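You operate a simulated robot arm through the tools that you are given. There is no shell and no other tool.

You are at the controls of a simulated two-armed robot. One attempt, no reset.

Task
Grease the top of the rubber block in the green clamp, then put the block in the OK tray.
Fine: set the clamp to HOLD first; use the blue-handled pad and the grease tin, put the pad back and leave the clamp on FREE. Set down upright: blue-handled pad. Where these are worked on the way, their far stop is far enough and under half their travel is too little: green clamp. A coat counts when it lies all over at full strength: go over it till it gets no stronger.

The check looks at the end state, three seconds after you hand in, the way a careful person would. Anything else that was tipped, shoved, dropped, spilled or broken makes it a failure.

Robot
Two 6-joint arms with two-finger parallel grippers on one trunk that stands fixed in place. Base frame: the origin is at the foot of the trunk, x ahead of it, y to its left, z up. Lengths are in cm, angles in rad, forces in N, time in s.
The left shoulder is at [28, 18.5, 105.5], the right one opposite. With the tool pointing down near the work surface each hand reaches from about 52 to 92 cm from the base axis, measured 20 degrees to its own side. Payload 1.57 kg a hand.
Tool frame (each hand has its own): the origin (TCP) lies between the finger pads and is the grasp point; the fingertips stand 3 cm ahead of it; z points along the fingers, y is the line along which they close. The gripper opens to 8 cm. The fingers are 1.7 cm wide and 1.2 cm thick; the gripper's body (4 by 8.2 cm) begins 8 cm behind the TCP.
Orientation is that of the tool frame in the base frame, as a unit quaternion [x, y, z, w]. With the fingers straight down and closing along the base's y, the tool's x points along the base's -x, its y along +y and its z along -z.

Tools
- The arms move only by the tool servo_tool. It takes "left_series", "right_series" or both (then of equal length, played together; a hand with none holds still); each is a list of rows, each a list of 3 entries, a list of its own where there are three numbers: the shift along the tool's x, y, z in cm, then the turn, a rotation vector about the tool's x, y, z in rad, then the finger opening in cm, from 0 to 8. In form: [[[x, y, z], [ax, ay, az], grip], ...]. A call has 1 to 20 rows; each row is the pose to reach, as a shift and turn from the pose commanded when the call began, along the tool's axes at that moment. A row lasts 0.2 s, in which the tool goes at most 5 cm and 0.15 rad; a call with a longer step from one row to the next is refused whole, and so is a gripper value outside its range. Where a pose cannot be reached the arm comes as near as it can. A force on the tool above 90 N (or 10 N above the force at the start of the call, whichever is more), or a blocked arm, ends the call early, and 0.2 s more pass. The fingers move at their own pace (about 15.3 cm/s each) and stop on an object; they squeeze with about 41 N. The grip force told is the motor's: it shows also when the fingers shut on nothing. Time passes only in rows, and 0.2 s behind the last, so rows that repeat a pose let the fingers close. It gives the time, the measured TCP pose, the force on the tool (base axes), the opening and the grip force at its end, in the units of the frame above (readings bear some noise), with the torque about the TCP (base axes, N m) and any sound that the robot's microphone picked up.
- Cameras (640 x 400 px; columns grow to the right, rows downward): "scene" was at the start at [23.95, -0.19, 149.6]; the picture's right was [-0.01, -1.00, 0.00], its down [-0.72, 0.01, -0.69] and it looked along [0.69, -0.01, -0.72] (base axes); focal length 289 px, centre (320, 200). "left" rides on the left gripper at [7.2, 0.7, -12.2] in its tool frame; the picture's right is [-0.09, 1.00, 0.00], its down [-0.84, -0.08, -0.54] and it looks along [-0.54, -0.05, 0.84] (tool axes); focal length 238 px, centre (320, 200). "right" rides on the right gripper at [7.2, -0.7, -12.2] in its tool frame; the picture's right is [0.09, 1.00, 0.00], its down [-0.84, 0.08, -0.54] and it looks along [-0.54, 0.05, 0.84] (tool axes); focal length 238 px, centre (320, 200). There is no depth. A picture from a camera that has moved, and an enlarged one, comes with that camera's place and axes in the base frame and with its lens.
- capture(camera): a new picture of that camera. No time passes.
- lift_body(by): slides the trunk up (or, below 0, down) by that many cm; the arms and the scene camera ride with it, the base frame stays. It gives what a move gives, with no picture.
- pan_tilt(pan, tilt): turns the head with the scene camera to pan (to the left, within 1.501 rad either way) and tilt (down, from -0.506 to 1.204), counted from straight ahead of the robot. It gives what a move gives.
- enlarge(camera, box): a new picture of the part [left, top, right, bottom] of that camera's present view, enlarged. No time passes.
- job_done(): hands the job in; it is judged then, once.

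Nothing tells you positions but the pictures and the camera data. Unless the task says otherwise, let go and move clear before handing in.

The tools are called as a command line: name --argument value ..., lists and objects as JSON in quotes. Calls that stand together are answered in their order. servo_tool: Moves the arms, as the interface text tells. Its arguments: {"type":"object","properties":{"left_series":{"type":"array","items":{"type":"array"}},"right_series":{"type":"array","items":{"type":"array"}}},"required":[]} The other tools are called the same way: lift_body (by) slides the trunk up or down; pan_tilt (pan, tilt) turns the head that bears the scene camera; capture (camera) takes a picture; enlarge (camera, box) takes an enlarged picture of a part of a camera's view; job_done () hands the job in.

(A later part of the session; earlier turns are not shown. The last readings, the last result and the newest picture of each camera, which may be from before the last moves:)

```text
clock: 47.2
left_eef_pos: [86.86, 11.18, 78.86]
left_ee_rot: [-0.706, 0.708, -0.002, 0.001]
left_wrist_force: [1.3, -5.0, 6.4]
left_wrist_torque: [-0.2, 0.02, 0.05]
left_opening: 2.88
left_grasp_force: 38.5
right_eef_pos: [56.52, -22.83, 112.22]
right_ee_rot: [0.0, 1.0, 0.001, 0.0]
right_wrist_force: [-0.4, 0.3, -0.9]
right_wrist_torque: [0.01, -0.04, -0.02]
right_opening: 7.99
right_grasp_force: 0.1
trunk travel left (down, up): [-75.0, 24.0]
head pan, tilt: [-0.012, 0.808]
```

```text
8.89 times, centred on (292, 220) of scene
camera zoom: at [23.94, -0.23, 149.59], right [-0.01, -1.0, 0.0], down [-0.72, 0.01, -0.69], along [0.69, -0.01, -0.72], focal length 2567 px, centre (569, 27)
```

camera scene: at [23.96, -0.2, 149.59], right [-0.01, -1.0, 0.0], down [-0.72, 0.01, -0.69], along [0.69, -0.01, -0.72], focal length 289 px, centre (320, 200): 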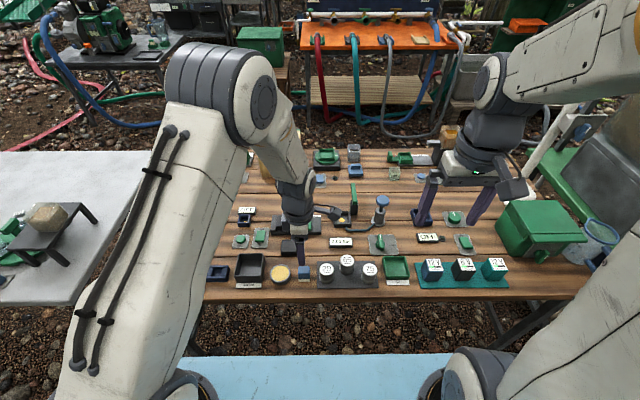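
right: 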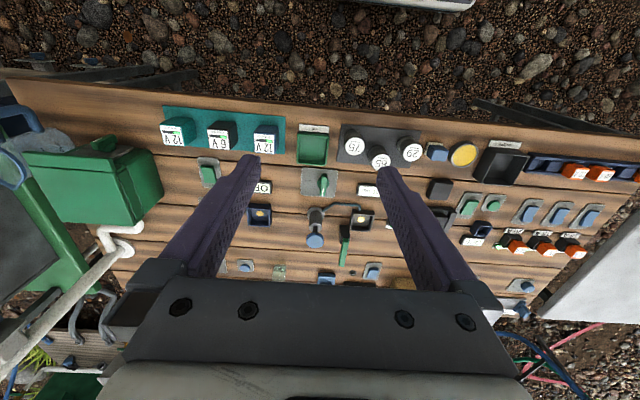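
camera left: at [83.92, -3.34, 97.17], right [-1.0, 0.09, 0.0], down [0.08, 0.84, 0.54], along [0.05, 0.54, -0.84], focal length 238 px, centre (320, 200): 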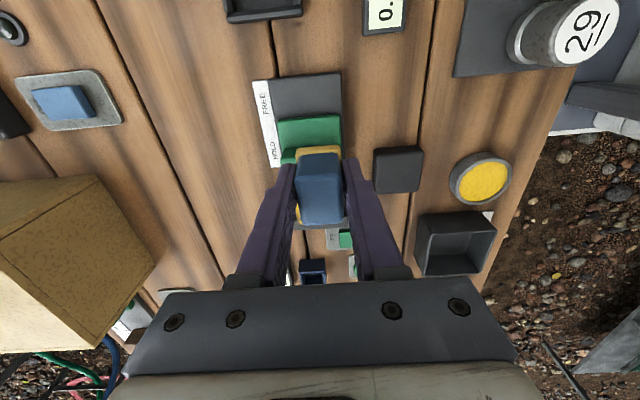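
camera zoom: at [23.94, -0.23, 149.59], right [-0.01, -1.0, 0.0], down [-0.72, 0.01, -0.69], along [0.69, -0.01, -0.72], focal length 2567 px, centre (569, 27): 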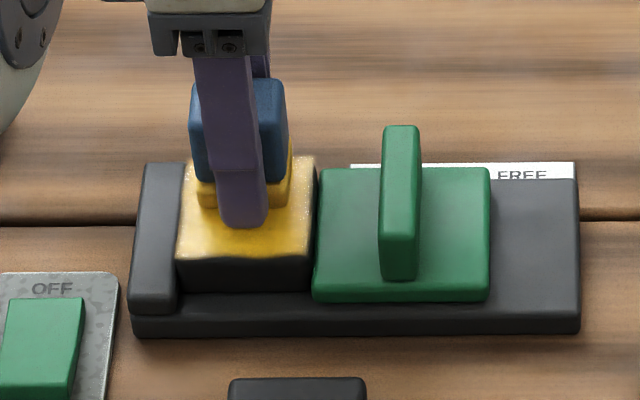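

The coat looks even now. I'll make one more full loop in the same area.

servo_tool --left_series '[[[-0.65, 0, 0], [0, 0, 0], 2], [[-0.65, 0.7, 0], [0, 0, 0], 2], [[-0.65, 1.3, 0], [0, 0, 0], 2], [[-0.65, 2.0, 0], [0, 0, 0], 2], [[-0.65, 2.6, 0], [0, 0, 0], 2], [[0, 2.6, 0], [0, 0, 0], 2], [[0.6, 2.6, 0], [0, 0, 0], 2], [[1.25, 2.6, 0], [0, 0, 0], 2], [[1.25, 2.0, 0], [0, 0, 0], 2], [[1.25, 1.3, 0], [0, 0, 0], 2], [[1.25, 0.6, 0], [0, 0, 0], 2], [[1.25, 0, 0], [0, 0, 0], 2], [[0.6, 0, 0], [0, 0, 0], 2], [[0.3, 0, 0], [0, 0, 0], 2], [[0.3, 0.6, 0], [0, 0, 0], 2], [[0.3, 1.3, 0], [0, 0, 0], 2], [[0.3, 2, 0], [0, 0, 0], 2], [[0.3, 2.6, 0], [0, 0, 0], 2], [[0.3, 1.8, 0], [0, 0, 0], 2], [[0.3, 1.3, 0], [0, 0, 0], 2]]'

servo_tool --left_series '[[[0, 0, -1], [0, 0, 0], 2], [[0, 0, -4], [0, 0, 0], 2], [[4, 0, -6], [0, 0, 0], 2], [[8, 0, -6], [0, 0, 0], 2], [[10, 0, -6], [0, 0, 0], 2], [[10, 0, -6], [0, 0, 0], 2]]'

enlarge --camera "scene" --box '[276, 210, 296, 225]'

capture --camera "left"

enlarge --camera "left" --box '[270, 110, 370, 250]'

```text
clock: 51.4
left_eef_pos: [85.33, 10.89, 78.76]
left_ee_rot: [0.707, -0.707, -0.001, 0.0]
left_wrist_force: [-4.1, 0.0, 4.2]
left_wrist_torque: [-0.09, 0.12, -0.03]
left_opening: 2.87
left_grasp_force: 38.5
right_eef_pos: [56.44, -22.65, 112.11]
right_ee_rot: [-0.001, 1.0, 0.0, 0.0]
right_wrist_force: [-0.3, 1.7, 0.2]
right_wrist_torque: [0.02, 0.01, 0.04]
right_opening: 8.02
right_grasp_force: 0.0
trunk travel left (down, up): [-75.0, 24.0]
head pan, tilt: [-0.012, 0.808]
```

```text
clock: 52.8
left_eef_pos: [85.63, 0.67, 84.68]
left_ee_rot: [0.708, -0.707, 0.0, 0.001]
left_wrist_force: [-0.2, 0.8, 0.4]
left_wrist_torque: [0.01, -0.01, 0.0]
left_opening: 2.89
left_grasp_force: 38.5
right_eef_pos: [56.45, -22.76, 112.15]
right_ee_rot: [0.0, 1.0, -0.001, 0.0]
right_wrist_force: [-0.5, -0.6, 0.5]
right_wrist_torque: [-0.01, -0.02, 0.0]
right_opening: 8.03
right_grasp_force: 0.0
trunk travel left (down, up): [-75.0, 24.0]
head pan, tilt: [-0.012, 0.808]
```

```text
16.00 times, centred on (286, 218) of scene
camera zoom: at [23.96, -0.21, 149.59], right [-0.01, -1.0, 0.0], down [-0.72, 0.01, -0.69], along [0.69, -0.01, -0.72], focal length 4620 px, centre (864, -80)
```

zoom: 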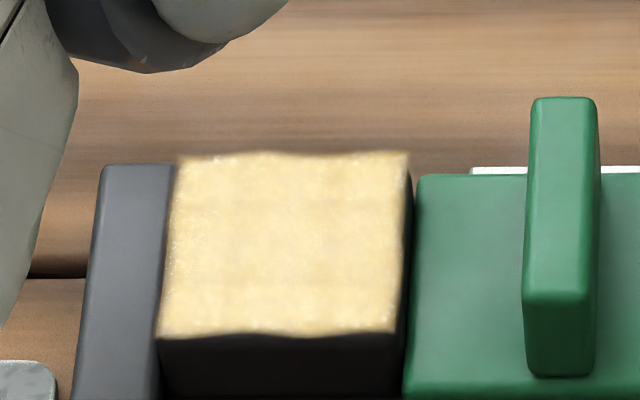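

```text
taken
camera left: at [84.99, -6.44, 96.94], right [-1.0, 0.09, 0.0], down [0.08, 0.84, 0.54], along [0.05, 0.54, -0.84], focal length 238 px, centre (320, 200)
```

left: 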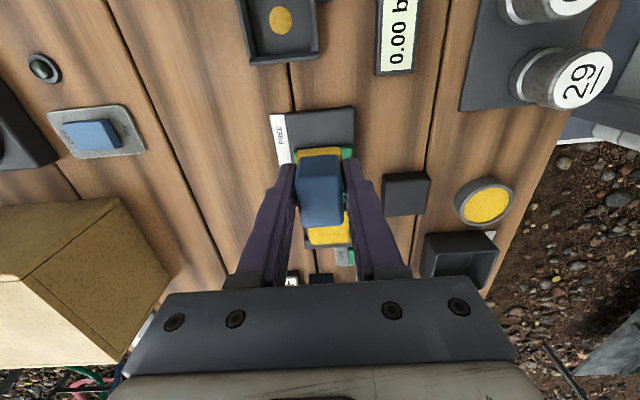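

```text
2.86 times, centred on (320, 180) of left
camera zoom: at [84.99, -6.44, 96.94], right [-1.0, 0.09, 0.0], down [0.08, 0.84, 0.54], along [0.05, 0.54, -0.84], focal length 681 px, centre (320, 257)
```

zoom: 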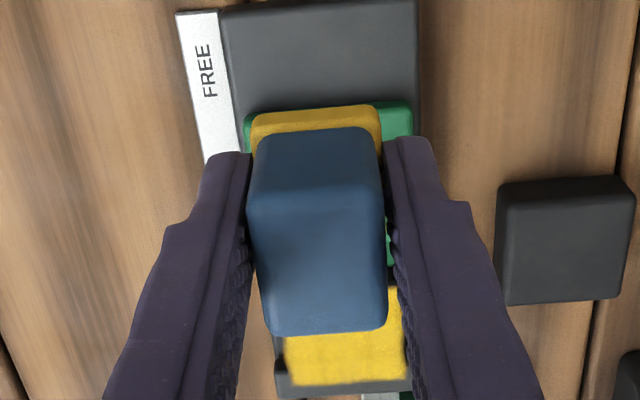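

The coat now looks uniform. To be sure it is at full strength, I'll do one more dip and pass and compare.

servo_tool --left_series '[[[-2, 3.5, 0], [0, 0, 0], 2], [[-4, 7.5, 0], [0, 0, 0], 2], [[-6, 11.5, 0], [0, 0, 0], 2], [[-8, 15.5, 0], [0, 0, 0], 2], [[-9.75, 18.6, 0.5], [0, 0, 0], 2], [[-9.75, 18.6, 3.5], [0, 0, 0], 2], [[-9.75, 18.6, 5.5], [0, 0, 0], 2], [[-9.75, 18.6, 6.5], [0, 0, 0], 2], [[-9.75, 18.6, 7.0], [0, 0, 0], 2], [[-9.75, 18.6, 7.4], [0, 0, 0], 2], [[-9.75, 18.6, 7.7], [0, 0, 0], 2], [[-9.75, 18.6, 7.88], [0, 0, 0], 2], [[-9.75, 18.6, 7.93], [0, 0, 0], 2]]'

enlarge --camera "scene" --box '[262, 252, 302, 282]'

enlarge --camera "left" --box '[240, 90, 400, 190]'

```text
clock: 55.6
left_eef_pos: [66.96, 10.72, 76.98]
left_ee_rot: [0.707, -0.707, 0.0, 0.0]
left_wrist_force: [0.1, -0.6, 0.5]
left_wrist_torque: [-0.01, 0.04, -0.02]
left_opening: 2.85
left_grasp_force: 39.0
right_eef_pos: [56.5, -22.74, 112.23]
right_ee_rot: [-0.001, 1.0, 0.0, 0.0]
right_wrist_force: [0.3, 0.0, 0.9]
right_wrist_torque: [-0.02, 0.01, -0.01]
right_opening: 8.0
right_grasp_force: 0.0
trunk travel left (down, up): [-75.0, 24.0]
head pan, tilt: [-0.012, 0.808]
```

```text
13.33 times, centred on (282, 267) of scene
camera zoom: at [23.95, -0.19, 149.6], right [-0.01, -1.0, 0.0], down [-0.72, 0.01, -0.69], along [0.69, -0.01, -0.72], focal length 3850 px, centre (827, -693)
```

zoom: 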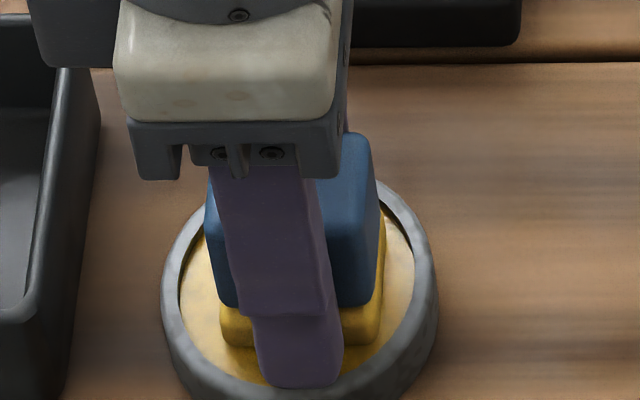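

```text
4.00 times, centred on (320, 140) of left
camera zoom: at [66.33, 3.49, 89.14], right [-1.0, 0.09, 0.0], down [0.08, 0.84, 0.54], along [0.05, 0.54, -0.84], focal length 953 px, centre (320, 440)
```

zoom: 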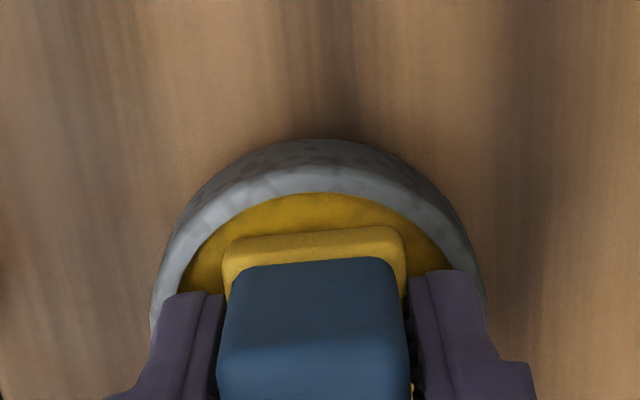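

servo_tool --left_series '[[[0, 0, 0.1], [0, 0, 0], 2], [[0, 0, 0.15], [0, 0, 0], 2], [[0, 0, 0.15], [0, 0, 0], 2]]'

enlarge --camera "left" --box '[240, 90, 400, 190]'

```text
clock: 56.4
left_eef_pos: [66.96, 10.75, 76.9]
left_ee_rot: [-0.707, 0.707, -0.001, 0.0]
left_wrist_force: [-2.2, 1.6, 18.0]
left_wrist_torque: [-0.06, 0.07, 0.02]
left_opening: 2.86
left_grasp_force: 38.4
right_eef_pos: [56.47, -22.71, 112.33]
right_ee_rot: [0.0, 1.0, 0.0, 0.0]
right_wrist_force: [0.9, -1.3, 0.1]
right_wrist_torque: [-0.03, -0.03, -0.02]
right_opening: 7.98
right_grasp_force: 0.0
trunk travel left (down, up): [-75.0, 24.0]
head pan, tilt: [-0.012, 0.808]
```

```text
4.00 times, centred on (320, 140) of left
camera zoom: at [66.33, 3.49, 89.11], right [-1.0, 0.09, 0.0], down [0.08, 0.84, 0.54], along [0.05, 0.54, -0.84], focal length 953 px, centre (320, 440)
```

zoom: 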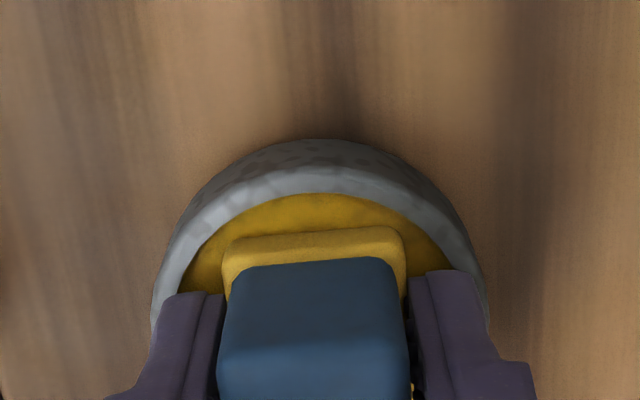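

The dip is firm. I'll go back to the block for another full set of passes.

servo_tool --left_series '[[[0, 0, -0.5], [0, 0, 0], 2], [[0, 0, -2], [0, 0, 0], 2], [[0, 0, -5], [0, 0, 0], 2], [[0, -2, -7], [0, 0, 0], 2], [[-0.2, -6, -7], [0, 0, 0], 2], [[-0.25, -10, -7], [0, 0, 0], 2], [[-0.25, -14, -7], [0, 0, 0], 2], [[-0.25, -17, -7], [0, 0, 0], 2], [[-0.25, -18.6, -7], [0, 0, 0], 2], [[-0.25, -18.6, -5], [0, 0, 0], 2], [[-0.25, -18.6, -3], [0, 0, 0], 2], [[-0.25, -18.6, -2.3], [0, 0, 0], 2], [[-0.25, -18.6, -2.0], [0, 0, 0], 2], [[-0.25, -18.6, -1.85], [0, 0, 0], 2], [[-0.25, -18.6, -1.85], [0, 0, 0], 2]]'

servo_tool --left_series '[[[-0.5, 0.5, 0.05], [0, 0, 0], 2], [[-0.95, 1, 0.1], [0, 0, 0], 2], [[-0.95, 1.3, 0.1], [0, 0, 0], 2], [[-0.95, 0.7, 0.1], [0, 0, 0], 2], [[-0.95, 0, 0.1], [0, 0, 0], 2], [[-0.95, -0.7, 0.1], [0, 0, 0], 2], [[-0.95, -1.3, 0.1], [0, 0, 0], 2], [[-0.3, -1.3, 0.1], [0, 0, 0], 2], [[0.3, -1.3, 0.1], [0, 0, 0], 2], [[0.95, -1.3, 0.1], [0, 0, 0], 2], [[0.95, -0.7, 0.1], [0, 0, 0], 2], [[0.95, 0, 0.1], [0, 0, 0], 2], [[0.95, 0.7, 0.1], [0, 0, 0], 2], [[0.95, 1.3, 0.1], [0, 0, 0], 2], [[0.3, 1.3, 0.1], [0, 0, 0], 2], [[0, 1.3, 0.1], [0, 0, 0], 2], [[0, 0.7, 0.1], [0, 0, 0], 2], [[0, 0, 0.1], [0, 0, 0], 2], [[0, -0.7, 0.1], [0, 0, 0], 2], [[0, -1.3, 0.1], [0, 0, 0], 2]]'

enlarge --camera "scene" --box '[262, 197, 322, 242]'

```text
clock: 59.6
left_eef_pos: [85.59, 10.9, 78.94]
left_ee_rot: [0.707, -0.707, 0.001, -0.001]
left_wrist_force: [-2.4, 1.2, 18.7]
left_wrist_torque: [0.05, 0.13, 0.01]
left_opening: 2.84
left_grasp_force: 38.8
right_eef_pos: [56.42, -22.63, 112.26]
right_ee_rot: [0.001, 1.0, 0.0, 0.0]
right_wrist_force: [-0.5, 0.5, 0.4]
right_wrist_torque: [0.01, 0.01, -0.02]
right_opening: 8.01
right_grasp_force: 0.1
trunk travel left (down, up): [-75.0, 24.0]
head pan, tilt: [-0.012, 0.808]
```

```text
clock: 63.8
left_eef_pos: [86.63, 11.05, 78.58]
left_ee_rot: [-0.707, 0.707, 0.001, 0.0]
left_wrist_force: [-15.2, 3.3, 25.7]
left_wrist_torque: [0.1, 0.61, -0.04]
left_opening: 2.86
left_grasp_force: 38.6
right_eef_pos: [56.31, -22.66, 112.27]
right_ee_rot: [-0.001, 1.0, -0.001, 0.001]
right_wrist_force: [0.2, -0.2, 0.5]
right_wrist_torque: [0.0, -0.02, -0.01]
right_opening: 8.03
right_grasp_force: 0.1
trunk travel left (down, up): [-75.0, 24.0]
head pan, tilt: [-0.012, 0.808]
```

```text
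8.89 times, centred on (292, 220) of scene
camera zoom: at [23.76, -0.19, 149.64], right [-0.01, -1.0, 0.0], down [-0.72, 0.01, -0.69], along [0.69, -0.01, -0.72], focal length 2567 px, centre (569, 27)
```

zoom: 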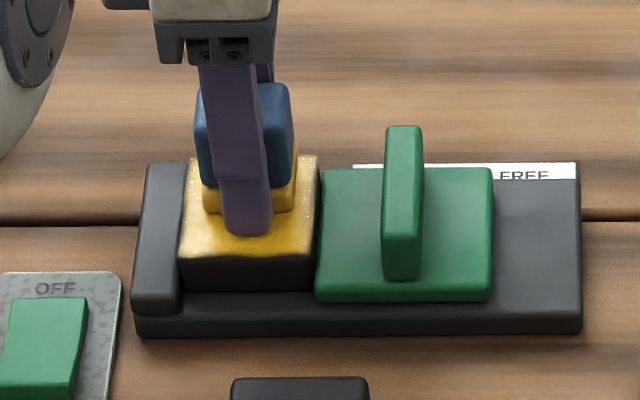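

That pass pressed harder, at about 25 N. I'll lift off and inspect both the coat and the pad.

servo_tool --left_series '[[[0, 0.3, -0.3], [0, 0, 0], 2], [[0, 1.3, -2], [0, 0, 0], 2], [[0, 1.3, -4], [0, 0, 0], 2], [[4, 1.3, -6], [0, 0, 0], 2], [[8, 1.3, -6], [0, 0, 0], 2], [[10, 1.3, -6], [0, 0, 0], 2], [[10, 1.3, -6], [0, 0, 0], 2]]'

enlarge --camera "scene" --box '[276, 210, 296, 225]'

enlarge --camera "left" --box '[270, 110, 370, 250]'

enlarge --camera "scene" --box '[282, 162, 342, 222]'

```text
clock: 65.4
left_eef_pos: [85.56, 0.86, 84.66]
left_ee_rot: [0.707, -0.707, 0.0, 0.0]
left_wrist_force: [-0.1, -0.2, -1.1]
left_wrist_torque: [0.02, 0.0, -0.02]
left_opening: 2.87
left_grasp_force: 38.8
right_eef_pos: [56.56, -22.82, 112.19]
right_ee_rot: [0.0, 1.0, 0.0, 0.0]
right_wrist_force: [-0.2, -1.6, -0.1]
right_wrist_torque: [0.01, -0.01, 0.0]
right_opening: 8.02
right_grasp_force: 0.0
trunk travel left (down, up): [-75.0, 24.0]
head pan, tilt: [-0.012, 0.808]
```

```text
16.00 times, centred on (286, 218) of scene
camera zoom: at [23.96, -0.21, 149.59], right [-0.01, -1.0, 0.0], down [-0.72, 0.01, -0.69], along [0.69, -0.01, -0.72], focal length 4620 px, centre (864, -80)
```

zoom: 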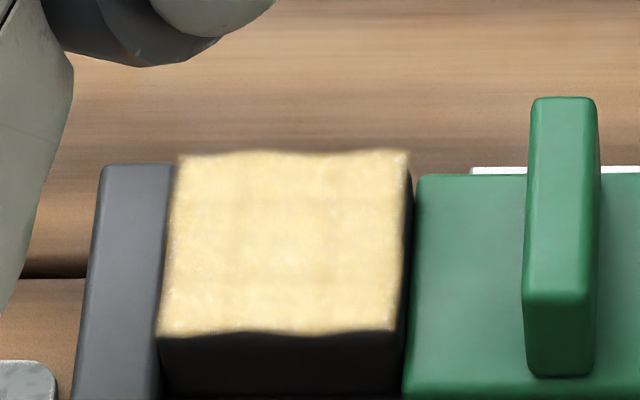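

```text
2.86 times, centred on (320, 180) of left
camera zoom: at [84.95, -6.33, 96.86], right [-1.0, 0.09, 0.0], down [0.08, 0.84, 0.54], along [0.05, 0.54, -0.84], focal length 681 px, centre (320, 257)
```

zoom: 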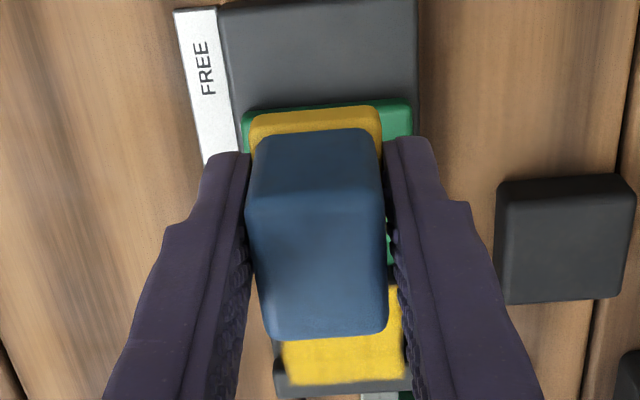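

```text
6.67 times, centred on (312, 192) of scene
camera zoom: at [23.96, -0.21, 149.59], right [-0.01, -1.0, 0.0], down [-0.72, 0.01, -0.69], along [0.69, -0.01, -0.72], focal length 1925 px, centre (373, 253)
```

zoom: 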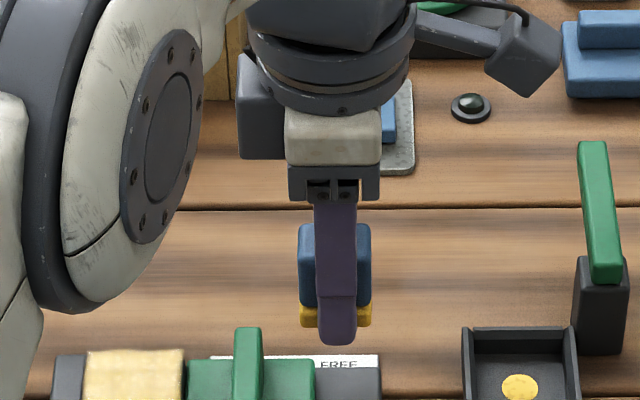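

The coat is no stronger than before and covers the whole top, so it is at full strength. I'll now take the pad back to its original spot.

servo_tool --left_series '[[[0, 4, 0], [0, 0, 0], 2], [[-1, 8, 0], [0, 0, 0], 2], [[-2, 12, 0], [0, 0, 0], 2], [[-3, 16, 0], [0, 0, 0], 2], [[-3.1, 19, 0], [0, 0, 0], 2], [[-3.1, 19, 3], [0, 0, 0], 2], [[-3.1, 19, 6], [0, 0, 0], 2], [[-3.1, 19, 7.5], [0, 0, 0], 2], [[-3.1, 19, 7.5], [0, 0, 0], 2]]'

enlarge --camera "left" --box '[240, 90, 400, 190]'

enlarge --camera "scene" --box '[262, 242, 342, 297]'

```text
clock: 67.4
left_eef_pos: [66.51, 3.9, 77.14]
left_ee_rot: [-0.707, 0.708, 0.0, -0.001]
left_wrist_force: [-0.1, 0.3, -0.4]
left_wrist_torque: [0.02, -0.01, 0.01]
left_opening: 2.87
left_grasp_force: 39.0
right_eef_pos: [56.49, -22.71, 112.16]
right_ee_rot: [0.0, 1.0, 0.0, 0.0]
right_wrist_force: [0.4, 0.7, -0.6]
right_wrist_torque: [0.0, 0.01, -0.02]
right_opening: 7.98
right_grasp_force: 0.0
trunk travel left (down, up): [-75.0, 24.0]
head pan, tilt: [-0.012, 0.808]
```

```text
4.00 times, centred on (320, 140) of left
camera zoom: at [65.87, -3.24, 89.27], right [-1.0, 0.09, 0.0], down [0.08, 0.84, 0.54], along [0.05, 0.54, -0.84], focal length 953 px, centre (320, 440)
```

zoom: 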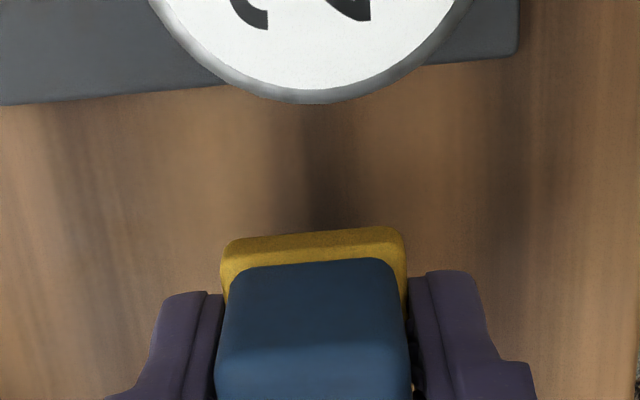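

```text
7.27 times, centred on (302, 270) of scene
camera zoom: at [23.96, -0.2, 149.59], right [-0.01, -1.0, 0.0], down [-0.72, 0.01, -0.69], along [0.69, -0.01, -0.72], focal length 2100 px, centre (451, -306)
```

zoom: 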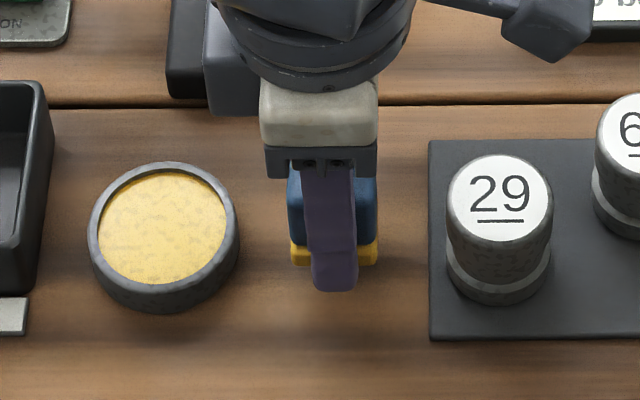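

The pad is above its original spot. I'll lower it until it touches the table.

servo_tool --left_series '[[[0, 0, 0.6], [0, 0, 0], 2], [[0, 0, 1.1], [0, 0, 0], 2], [[0, 0, 1.4], [0, 0, 0], 2], [[0, 0, 1.55], [0, 0, 0], 2], [[0, 0, 1.65], [0, 0, 0], 2], [[0, 0, 1.65], [0, 0, 0], 2]]'

enlarge --camera "scene" --box '[262, 242, 342, 297]'

```text
clock: 68.8
left_eef_pos: [66.52, 4.06, 75.16]
left_ee_rot: [0.707, -0.707, 0.0, 0.0]
left_wrist_force: [0.7, -0.3, 0.7]
left_wrist_torque: [0.02, -0.02, 0.0]
left_opening: 2.88
left_grasp_force: 38.0
right_eef_pos: [56.56, -22.71, 112.27]
right_ee_rot: [0.0, 1.0, 0.0, 0.0]
right_wrist_force: [-0.2, 0.0, 0.1]
right_wrist_torque: [0.03, -0.02, 0.0]
right_opening: 7.99
right_grasp_force: 0.2
trunk travel left (down, up): [-75.0, 24.0]
head pan, tilt: [-0.012, 0.808]
```

```text
7.27 times, centred on (302, 270) of scene
camera zoom: at [23.96, -0.2, 149.59], right [-0.01, -1.0, 0.0], down [-0.72, 0.01, -0.69], along [0.69, -0.01, -0.72], focal length 2100 px, centre (451, -306)
```

zoom: 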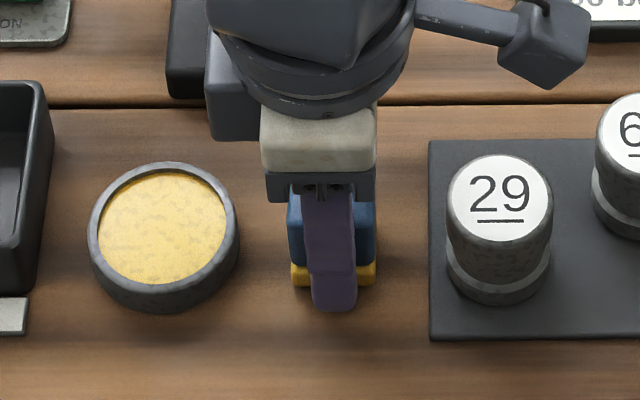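

servo_tool --left_series '[[[0, 0, 0.1], [0, 0, 0], 2], [[0, 0, 0.2], [0, 0, 0], 2], [[0, 0, 0.3], [0, 0, 0], 2], [[0, 0, 0.3], [0, 0, 0], 2]]'

enlarge --camera "scene" --box '[262, 242, 342, 297]'

```text
clock: 69.8
left_eef_pos: [66.61, 4.02, 75.01]
left_ee_rot: [0.707, -0.707, 0.0, 0.0]
left_wrist_force: [-2.0, 0.8, 4.8]
left_wrist_torque: [0.01, 0.06, -0.01]
left_opening: 2.86
left_grasp_force: 38.6
right_eef_pos: [56.5, -22.7, 112.15]
right_ee_rot: [0.0, 1.0, 0.0, 0.001]
right_wrist_force: [0.8, 0.2, -0.4]
right_wrist_torque: [0.01, 0.0, 0.01]
right_opening: 8.01
right_grasp_force: 0.1
trunk travel left (down, up): [-75.0, 24.0]
head pan, tilt: [-0.012, 0.808]
```

```text
7.27 times, centred on (302, 270) of scene
camera zoom: at [23.93, -0.2, 149.61], right [-0.01, -1.0, 0.0], down [-0.72, 0.01, -0.69], along [0.69, -0.01, -0.72], focal length 2100 px, centre (451, -306)
```

zoom: 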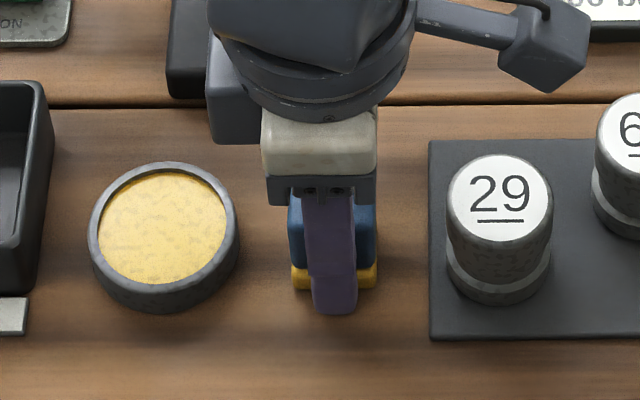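

The pad rests on the table in its old place. I'll open the fingers and rise straight up.

servo_tool --left_series '[[[0, 0, 0], [0, 0, 0], 3.2], [[0, 0, 0], [0, 0, 0], 4.5], [[0, 0, 0], [0, 0, 0], 5.5], [[0, 0, -0.5], [0, 0, 0], 5.5], [[0, 0, -3], [0, 0, 0], 5.5], [[0, 0, -7], [0, 0, 0], 5.5], [[0, 0, -11], [0, 0, 0], 5.5], [[0, 0, -11], [0, 0, 0], 5.5]]'

enlarge --camera "left" --box '[240, 70, 400, 170]'

enlarge --camera "scene" --box '[262, 242, 342, 297]'

```text
clock: 71.6
left_eef_pos: [66.47, 4.02, 86.0]
left_ee_rot: [-0.707, 0.707, 0.0, 0.0]
left_wrist_force: [-0.1, -0.2, 0.1]
left_wrist_torque: [0.02, -0.03, 0.01]
left_opening: 5.54
left_grasp_force: 0.1
right_eef_pos: [56.41, -22.64, 112.22]
right_ee_rot: [0.0, 1.0, 0.001, 0.0]
right_wrist_force: [-0.6, -0.7, 0.4]
right_wrist_torque: [0.01, 0.0, 0.03]
right_opening: 8.0
right_grasp_force: 0.1
trunk travel left (down, up): [-75.0, 24.0]
head pan, tilt: [-0.012, 0.808]
```

```text
4.00 times, centred on (320, 120) of left
camera zoom: at [65.81, -3.18, 98.32], right [-1.0, 0.09, 0.0], down [0.08, 0.84, 0.54], along [0.05, 0.54, -0.84], focal length 953 px, centre (320, 520)
```

zoom: 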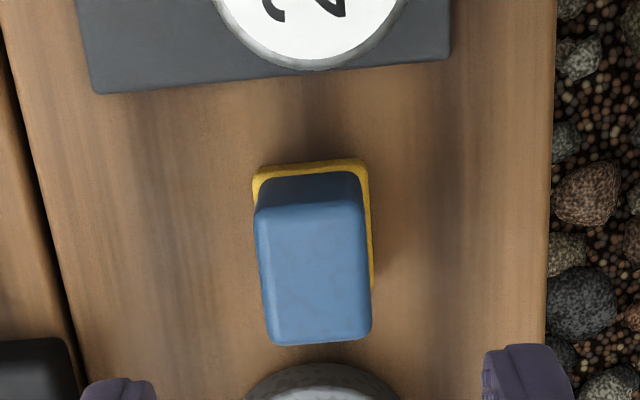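

```text
7.27 times, centred on (302, 270) of scene
camera zoom: at [23.93, -0.19, 149.6], right [-0.01, -1.0, 0.0], down [-0.72, 0.01, -0.69], along [0.69, -0.01, -0.72], focal length 2100 px, centre (451, -306)
```

zoom: 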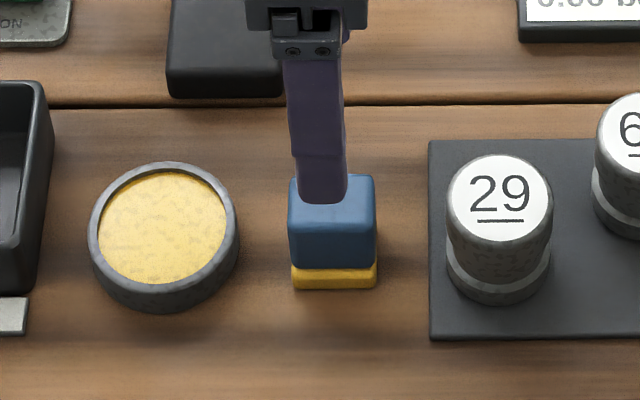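

The pad is back, upright. Now I'll turn the hand back and go to the clamp fin to set it to FREE.

servo_tool --left_series '[[[0, -1.6, -0.5], [0, 0, 0.1428], 4], [[-0.1, -3.2, -1], [0, 0, 0.2856], 4], [[-0.2, -4.8, -1], [0, 0, 0.4284], 4], [[-0.4, -6.4, -1], [0, 0, 0.5712], 4], [[-0.6, -8, -1], [0, 0, 0.714], 4], [[-0.8, -9.6, -1], [0, 0, 0.8568], 4], [[-1, -11.2, -1], [0, 0, 0.9996], 4], [[-1.1, -12.8, -1], [0, 0, 1.1424], 4], [[-1.2, -14.4, -1], [0, 0, 1.2852], 4], [[-1.3, -16, -1], [0, 0, 1.428], 4], [[-1.3, -17.93, 0], [0, 0, 1.5708], 4], [[-1.3, -17.93, 3], [0, 0, 1.5708], 4], [[-1.3, -17.93, 5], [0, 0, 1.5708], 4], [[-1.3, -17.93, 5], [0, 0, 1.5708], 4]]'

enlarge --camera "left" --box '[240, 90, 480, 240]'

enlarge --camera "scene" --box '[262, 182, 342, 247]'

```text
clock: 74.6
left_eef_pos: [84.29, 5.28, 81.02]
left_ee_rot: [0.0, 1.0, 0.0, 0.0]
left_wrist_force: [-0.2, 0.0, -0.2]
left_wrist_torque: [0.0, -0.02, 0.01]
left_opening: 4.0
left_grasp_force: 0.0
right_eef_pos: [56.48, -22.71, 112.22]
right_ee_rot: [0.0, 1.0, 0.0, 0.0]
right_wrist_force: [-1.1, 0.1, -0.4]
right_wrist_torque: [-0.01, -0.03, 0.0]
right_opening: 8.0
right_grasp_force: 0.0
trunk travel left (down, up): [-75.0, 24.0]
head pan, tilt: [-0.012, 0.808]
```

```text
2.67 times, centred on (360, 165) of left
camera zoom: at [77.2, 5.88, 93.32], right [0.09, 1.0, 0.0], down [0.84, -0.08, 0.54], along [0.54, -0.05, -0.84], focal length 636 px, centre (213, 293)
```

zoom: 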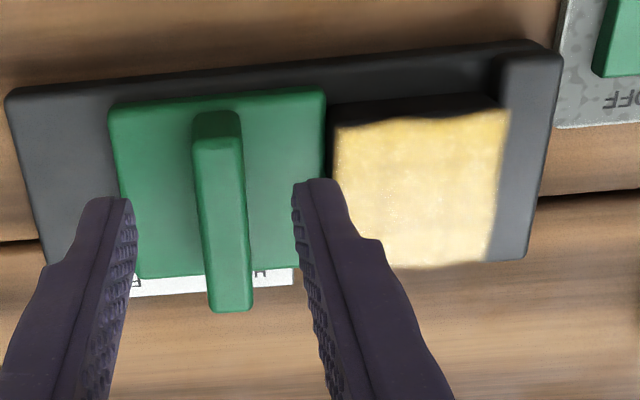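

```text
6.15 times, centred on (302, 214) of scene
camera zoom: at [23.97, -0.2, 149.59], right [-0.01, -1.0, 0.0], down [-0.72, 0.01, -0.69], along [0.69, -0.01, -0.72], focal length 1777 px, centre (431, 111)
```

zoom: 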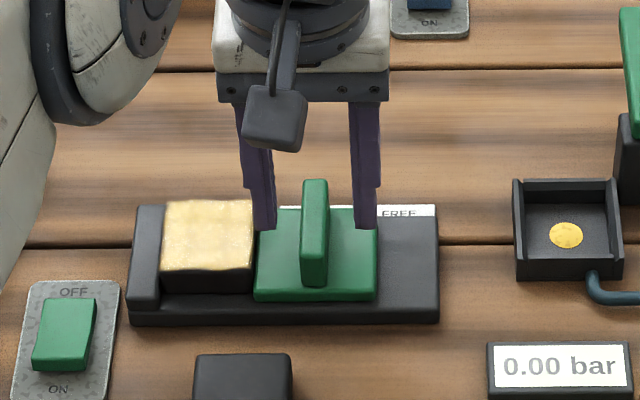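

The fin is centred between the fingers. I'll narrow the opening to stay clear of the greased block, then lower and close.

servo_tool --left_series '[[[0, 0.1, 0], [0, 0, 0], 2.8], [[0, 0.1, 0], [0, 0, 0], 2.8], [[-0.15, 0.1, 1.5], [0, 0, 0], 2.8], [[-0.15, 0.1, 3], [0, 0, 0], 2.8], [[-0.15, 0.1, 3.2], [0, 0, 0], 2.8], [[-0.15, 0.1, 3.2], [0, 0, 0], 1.5], [[-0.15, 0.1, 3.2], [0, 0, 0], 0.5], [[-0.15, 0.1, 3.2], [0, 0, 0], 0.5]]'

enlarge --camera "left" --box '[240, 90, 480, 240]'

```text
clock: 76.4
left_eef_pos: [84.52, 5.43, 77.92]
left_ee_rot: [0.001, 1.0, 0.0, 0.0]
left_wrist_force: [1.6, 1.9, -0.9]
left_wrist_torque: [0.02, -0.03, -0.01]
left_opening: 1.37
left_grasp_force: 30.7
right_eef_pos: [56.47, -22.71, 112.24]
right_ee_rot: [0.0, 1.0, 0.0, 0.0]
right_wrist_force: [-0.7, 0.2, -0.5]
right_wrist_torque: [-0.04, 0.0, 0.01]
right_opening: 7.98
right_grasp_force: 0.0
trunk travel left (down, up): [-75.0, 24.0]
head pan, tilt: [-0.012, 0.808]
```

```text
2.67 times, centred on (360, 165) of left
camera zoom: at [77.43, 6.08, 90.12], right [0.09, 1.0, 0.0], down [0.84, -0.08, 0.54], along [0.54, -0.05, -0.84], focal length 636 px, centre (213, 293)
```

zoom: 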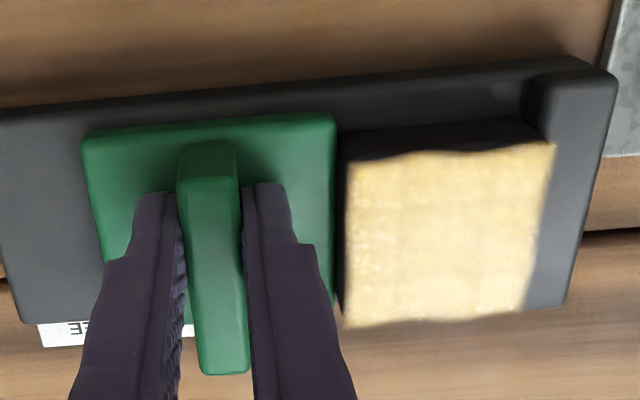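

Gripped. I'll slide the jaw back toward FREE until it stops.

servo_tool --left_series '[[[0, -0.4, 0], [0, 0, 0], 0.5], [[0, -0.8, 0], [0, 0, 0], 0.5], [[0, -1.2, 0], [0, 0, 0], 0.5], [[0, -1.6, 0], [0, 0, 0], 0.5], [[0, -2.0, 0], [0, 0, 0], 0.5], [[0, -2.4, 0], [0, 0, 0], 0.5], [[0, -2.7, 0], [0, 0, 0], 0.5], [[0, -3.0, 0], [0, 0, 0], 0.5], [[0, -3.1, 0], [0, 0, 0], 0.5], [[0, -3.1, 0], [0, 0, 0], 0.5]]'

enlarge --camera "left" --box '[240, 90, 480, 240]'

enlarge --camera "scene" --box '[262, 182, 342, 247]'

```text
clock: 78.6
left_eef_pos: [84.57, 2.46, 77.89]
left_ee_rot: [0.0, 1.0, 0.0, 0.0]
left_wrist_force: [-1.2, 1.3, 2.5]
left_wrist_torque: [0.04, -0.19, 0.0]
left_opening: 1.34
left_grasp_force: 29.5
right_eef_pos: [56.53, -22.68, 112.19]
right_ee_rot: [0.0, 1.0, 0.0, 0.0]
right_wrist_force: [-0.7, 0.1, 0.0]
right_wrist_torque: [0.03, 0.04, 0.02]
right_opening: 7.99
right_grasp_force: 0.1
trunk travel left (down, up): [-75.0, 24.0]
head pan, tilt: [-0.012, 0.808]
```

```text
2.67 times, centred on (360, 165) of left
camera zoom: at [77.44, 3.1, 90.13], right [0.09, 1.0, 0.0], down [0.84, -0.08, 0.54], along [0.54, -0.05, -0.84], focal length 636 px, centre (213, 293)
```

zoom: 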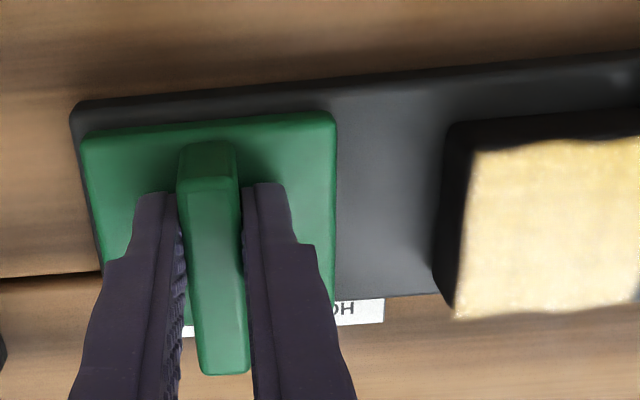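

```text
6.15 times, centred on (302, 214) of scene
camera zoom: at [23.94, -0.18, 149.6], right [-0.01, -1.0, 0.0], down [-0.72, 0.01, -0.69], along [0.69, -0.01, -0.72], focal length 1777 px, centre (431, 111)
```

zoom: 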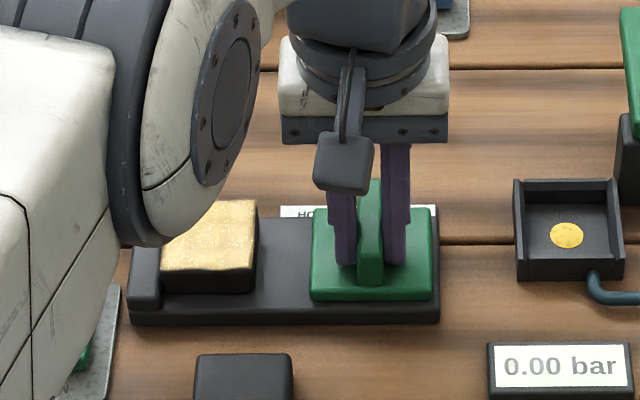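

The jaw is back at the FREE end. I'll nudge it to its stop, release, rise, and turn the hand to pick the block by its front and back faces.

servo_tool --left_series '[[[0, -0.1, 0], [0, 0, 0], 0.5], [[0, -0.15, 0], [0, 0, 0], 0.5], [[0, 0.05, 0], [0, 0, 0], 0.5], [[0, 0.05, 0], [0, 0, 0], 2.6], [[0, 0.05, 0], [0, 0, 0], 2.6], [[0, 0.05, -2], [0, 0, 0], 2.6], [[0, 0.05, -6], [0, 0, 0], 2.6], [[0, 0.05, -10], [0, 0, 0], 4], [[0, 0.05, -10], [0, 0, 0], 6]]'

enlarge --camera "scene" --box '[262, 197, 334, 247]'

enlarge --camera "left" --box '[240, 80, 480, 230]'

enlarge --camera "scene" --box '[372, 247, 422, 292]'

enlarge --camera "right" --box '[280, 110, 360, 180]'

```text
clock: 80.6
left_eef_pos: [84.56, 2.23, 87.78]
left_ee_rot: [0.0, 1.0, 0.0, 0.001]
left_wrist_force: [-0.3, 0.3, -0.4]
left_wrist_torque: [-0.01, 0.01, -0.01]
left_opening: 6.01
left_grasp_force: 0.0
right_eef_pos: [56.54, -22.74, 112.23]
right_ee_rot: [0.0, 1.0, -0.001, 0.0]
right_wrist_force: [0.2, 0.1, 0.3]
right_wrist_torque: [0.02, 0.0, -0.01]
right_opening: 8.0
right_grasp_force: 0.0
trunk travel left (down, up): [-75.0, 24.0]
head pan, tilt: [-0.012, 0.808]
```

```text
8.00 times, centred on (298, 222) of scene
camera zoom: at [23.93, -0.19, 149.6], right [-0.01, -1.0, 0.0], down [-0.72, 0.01, -0.69], along [0.69, -0.01, -0.72], focal length 2310 px, centre (496, 24)
```

zoom: 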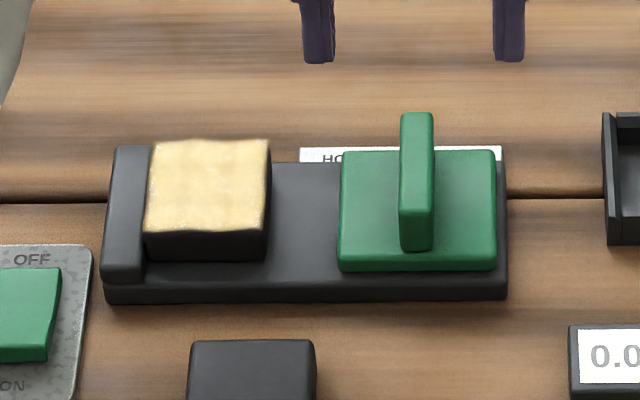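

```text
2.67 times, centred on (360, 155) of left
camera zoom: at [77.36, 2.99, 100.0], right [0.09, 1.0, 0.0], down [0.84, -0.08, 0.54], along [0.54, -0.05, -0.84], focal length 636 px, centre (213, 320)
```

zoom: 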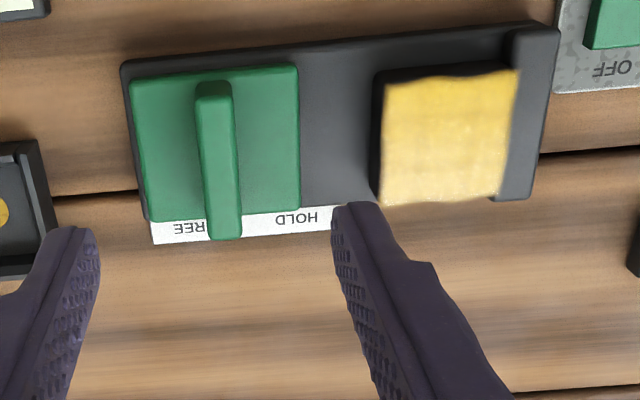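

```text
8.89 times, centred on (397, 270) of scene
camera zoom: at [23.93, -0.19, 149.6], right [-0.01, -1.0, 0.0], down [-0.72, 0.01, -0.69], along [0.69, -0.01, -0.72], focal length 2567 px, centre (-364, -418)
```

zoom: 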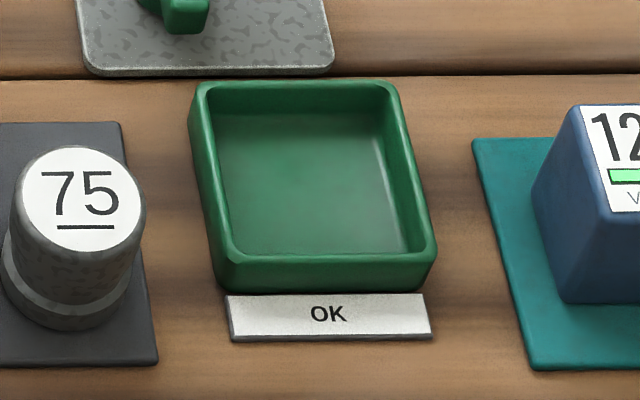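

```text
5.71 times, centred on (320, 145) of right
camera zoom: at [49.27, -23.35, 124.47], right [-0.09, 1.0, 0.0], down [0.84, 0.08, 0.54], along [0.54, 0.05, -0.84], focal length 1362 px, centre (320, 514)
```

zoom: 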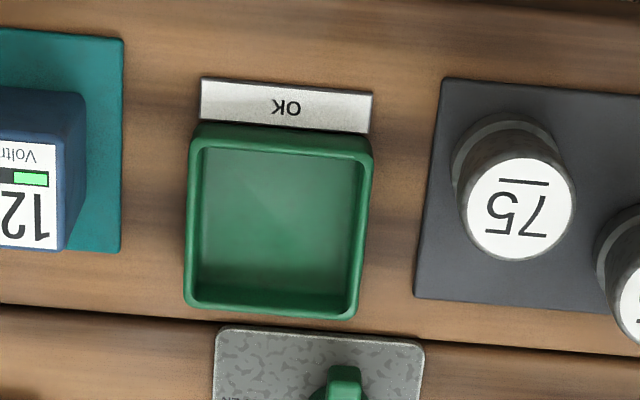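

The clamp is on FREE and the block is loose. The tray's inside is only about 6.4 cm, so I'll grip just the top centimetre of the block to keep the fingers above the tray rim. I'm turning the hand over the block.

servo_tool --left_series '[[[-0.1, 0.8, 0], [0, 0, -0.1428], 8], [[-0.2, 1.6, 0], [0, 0, -0.2856], 8], [[-0.3, 2.4, 0], [0, 0, -0.4284], 8], [[-0.4, 3.2, 0], [0, 0, -0.5712], 8], [[-0.5, 4, 0], [0, 0, -0.714], 8], [[-0.6, 4.8, 0], [0, 0, -0.8568], 8], [[-0.7, 5.6, 0], [0, 0, -0.9996], 8], [[-0.8, 6.4, 0], [0, 0, -1.1424], 8], [[-0.9, 7.2, 0], [0, 0, -1.2852], 8], [[-1, 8, 0], [0, 0, -1.428], 8], [[-1.1, 8.75, 1], [0, 0, -1.5708], 8], [[-1.1, 8.75, 4], [0, 0, -1.5708], 8], [[-1.1, 8.75, 5], [0, 0, -1.5708], 8], [[-1.1, 8.75, 5], [0, 0, -1.5708], 8]]'

enlarge --camera "left" --box '[220, 60, 420, 220]'

enlarge --camera "scene" --box '[252, 187, 324, 237]'

```text
clock: 83.6
left_eef_pos: [85.72, 11.18, 83.01]
left_ee_rot: [-0.707, 0.708, -0.001, 0.0]
left_wrist_force: [-0.4, -0.1, -0.7]
left_wrist_torque: [0.06, 0.04, 0.0]
left_opening: 8.01
left_grasp_force: 0.0
right_eef_pos: [56.48, -22.76, 112.21]
right_ee_rot: [0.0, 1.0, 0.001, -0.001]
right_wrist_force: [-0.4, -0.5, 0.6]
right_wrist_torque: [-0.02, 0.04, 0.0]
right_opening: 7.99
right_grasp_force: 0.0
trunk travel left (down, up): [-75.0, 24.0]
head pan, tilt: [-0.012, 0.808]
```

```text
2.50 times, centred on (320, 140) of left
camera zoom: at [85.09, 3.99, 95.21], right [-1.0, 0.09, 0.0], down [0.08, 0.84, 0.54], along [0.05, 0.54, -0.84], focal length 596 px, centre (320, 350)
```

zoom: 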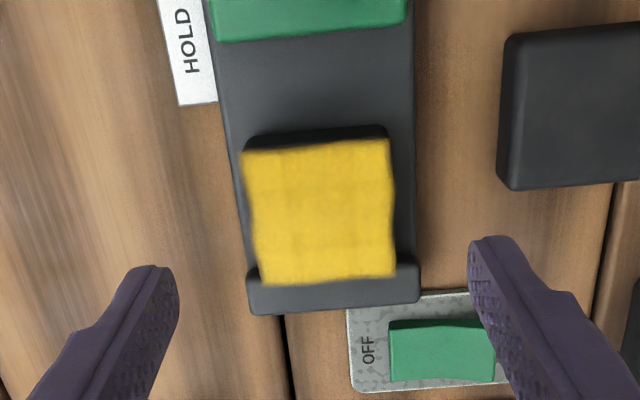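

```text
8.00 times, centred on (288, 212) of scene
camera zoom: at [23.96, -0.19, 149.59], right [-0.01, -1.0, 0.0], down [-0.72, 0.01, -0.69], along [0.69, -0.01, -0.72], focal length 2310 px, centre (576, 104)
```

zoom: 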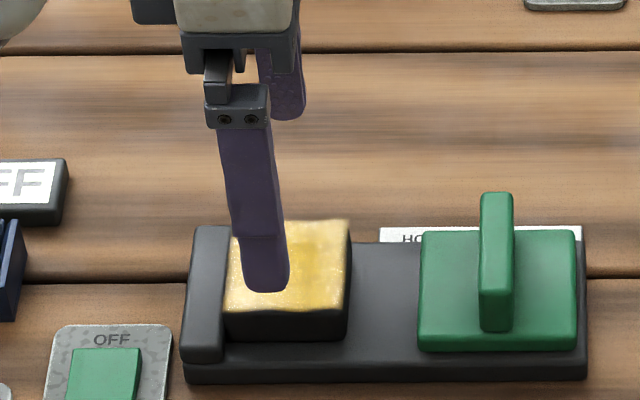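

The coat looks full and even. The block is centred between the fingers, so I'll descend to just above grip height and check.

servo_tool --left_series '[[[0.1, 0, 2], [0, 0, 0], 8], [[0.1, 0, 4], [0, 0, 0], 8], [[0.1, 0, 5.2], [0, 0, 0], 8], [[0.1, 0, 5.7], [0, 0, 0], 8], [[0.1, 0, 5.7], [0, 0, 0], 8]]'

enlarge --camera "left" --box '[220, 80, 420, 240]'

enlarge --camera "scene" --box '[262, 197, 322, 242]'

```text
clock: 84.8
left_eef_pos: [85.61, 10.88, 77.02]
left_ee_rot: [-0.707, 0.707, 0.0, 0.0]
left_wrist_force: [0.5, -0.1, 0.0]
left_wrist_torque: [0.0, 0.0, -0.04]
left_opening: 7.98
left_grasp_force: 0.1
right_eef_pos: [56.55, -22.69, 112.22]
right_ee_rot: [0.0, 1.0, 0.0, 0.0]
right_wrist_force: [0.4, 0.7, -0.5]
right_wrist_torque: [-0.02, -0.01, -0.01]
right_opening: 7.99
right_grasp_force: 0.1
trunk travel left (down, up): [-75.0, 24.0]
head pan, tilt: [-0.012, 0.808]
```

```text
2.50 times, centred on (320, 160) of left
camera zoom: at [85.01, 3.78, 89.4], right [-1.0, 0.09, 0.0], down [0.08, 0.84, 0.54], along [0.05, 0.54, -0.84], focal length 596 px, centre (320, 300)
```

zoom: 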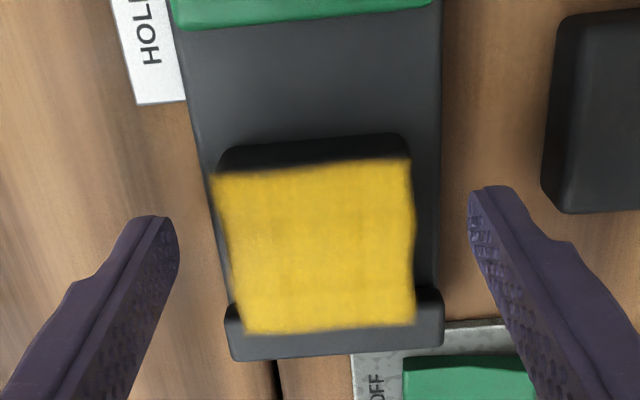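

```text
8.89 times, centred on (292, 220) of scene
camera zoom: at [23.96, -0.19, 149.59], right [-0.01, -1.0, 0.0], down [-0.72, 0.01, -0.69], along [0.69, -0.01, -0.72], focal length 2567 px, centre (569, 27)
```

zoom: 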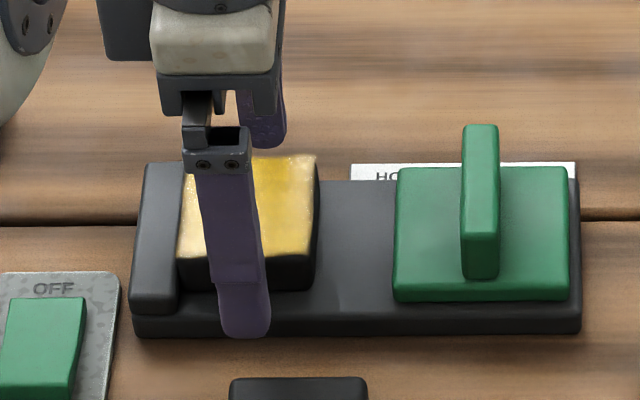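

The finger tips straddle the block's upper part. I'll close.

servo_tool --left_series '[[[0, 0, 0], [0, 0, 0], 6], [[0, 0, 0], [0, 0, 0], 5.2], [[0, 0, 0], [0, 0, 0], 4.5], [[0, 0, 0], [0, 0, 0], 4], [[0, 0, 0], [0, 0, 0], 4]]'

enlarge --camera "left" --box '[220, 80, 420, 240]'

enlarge --camera "scene" --box '[262, 197, 322, 242]'

```text
clock: 86.0
left_eef_pos: [85.68, 10.92, 77.19]
left_ee_rot: [-0.707, 0.707, -0.001, 0.0]
left_wrist_force: [-0.3, 0.1, -0.7]
left_wrist_torque: [0.02, -0.02, -0.01]
left_opening: 4.89
left_grasp_force: 41.3
right_eef_pos: [56.48, -22.81, 112.21]
right_ee_rot: [0.0, 1.0, 0.0, 0.0]
right_wrist_force: [-0.7, -0.5, 0.2]
right_wrist_torque: [0.06, 0.04, 0.0]
right_opening: 8.01
right_grasp_force: 0.1
trunk travel left (down, up): [-75.0, 24.0]
head pan, tilt: [-0.012, 0.808]
```

```text
2.50 times, centred on (320, 160) of left
camera zoom: at [85.01, 3.79, 89.42], right [-1.0, 0.09, 0.0], down [0.08, 0.84, 0.54], along [0.05, 0.54, -0.84], focal length 596 px, centre (320, 300)
```

zoom: 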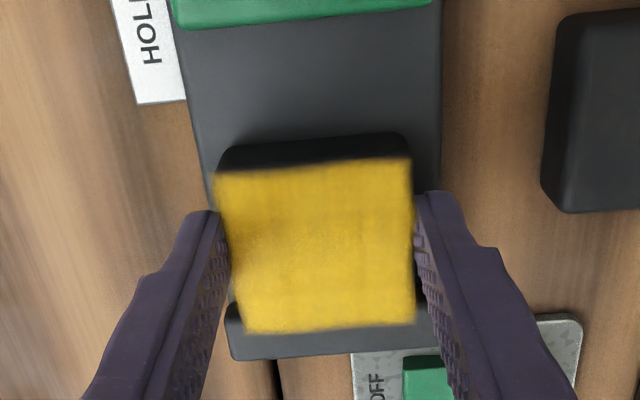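

```text
8.89 times, centred on (292, 220) of scene
camera zoom: at [23.96, -0.19, 149.59], right [-0.01, -1.0, 0.0], down [-0.72, 0.01, -0.69], along [0.69, -0.01, -0.72], focal length 2567 px, centre (569, 27)
```

zoom: 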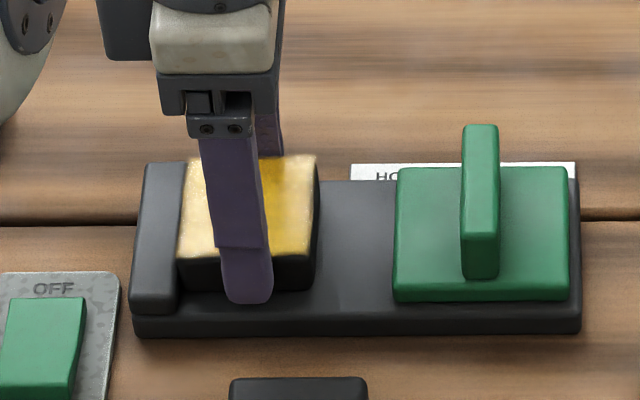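

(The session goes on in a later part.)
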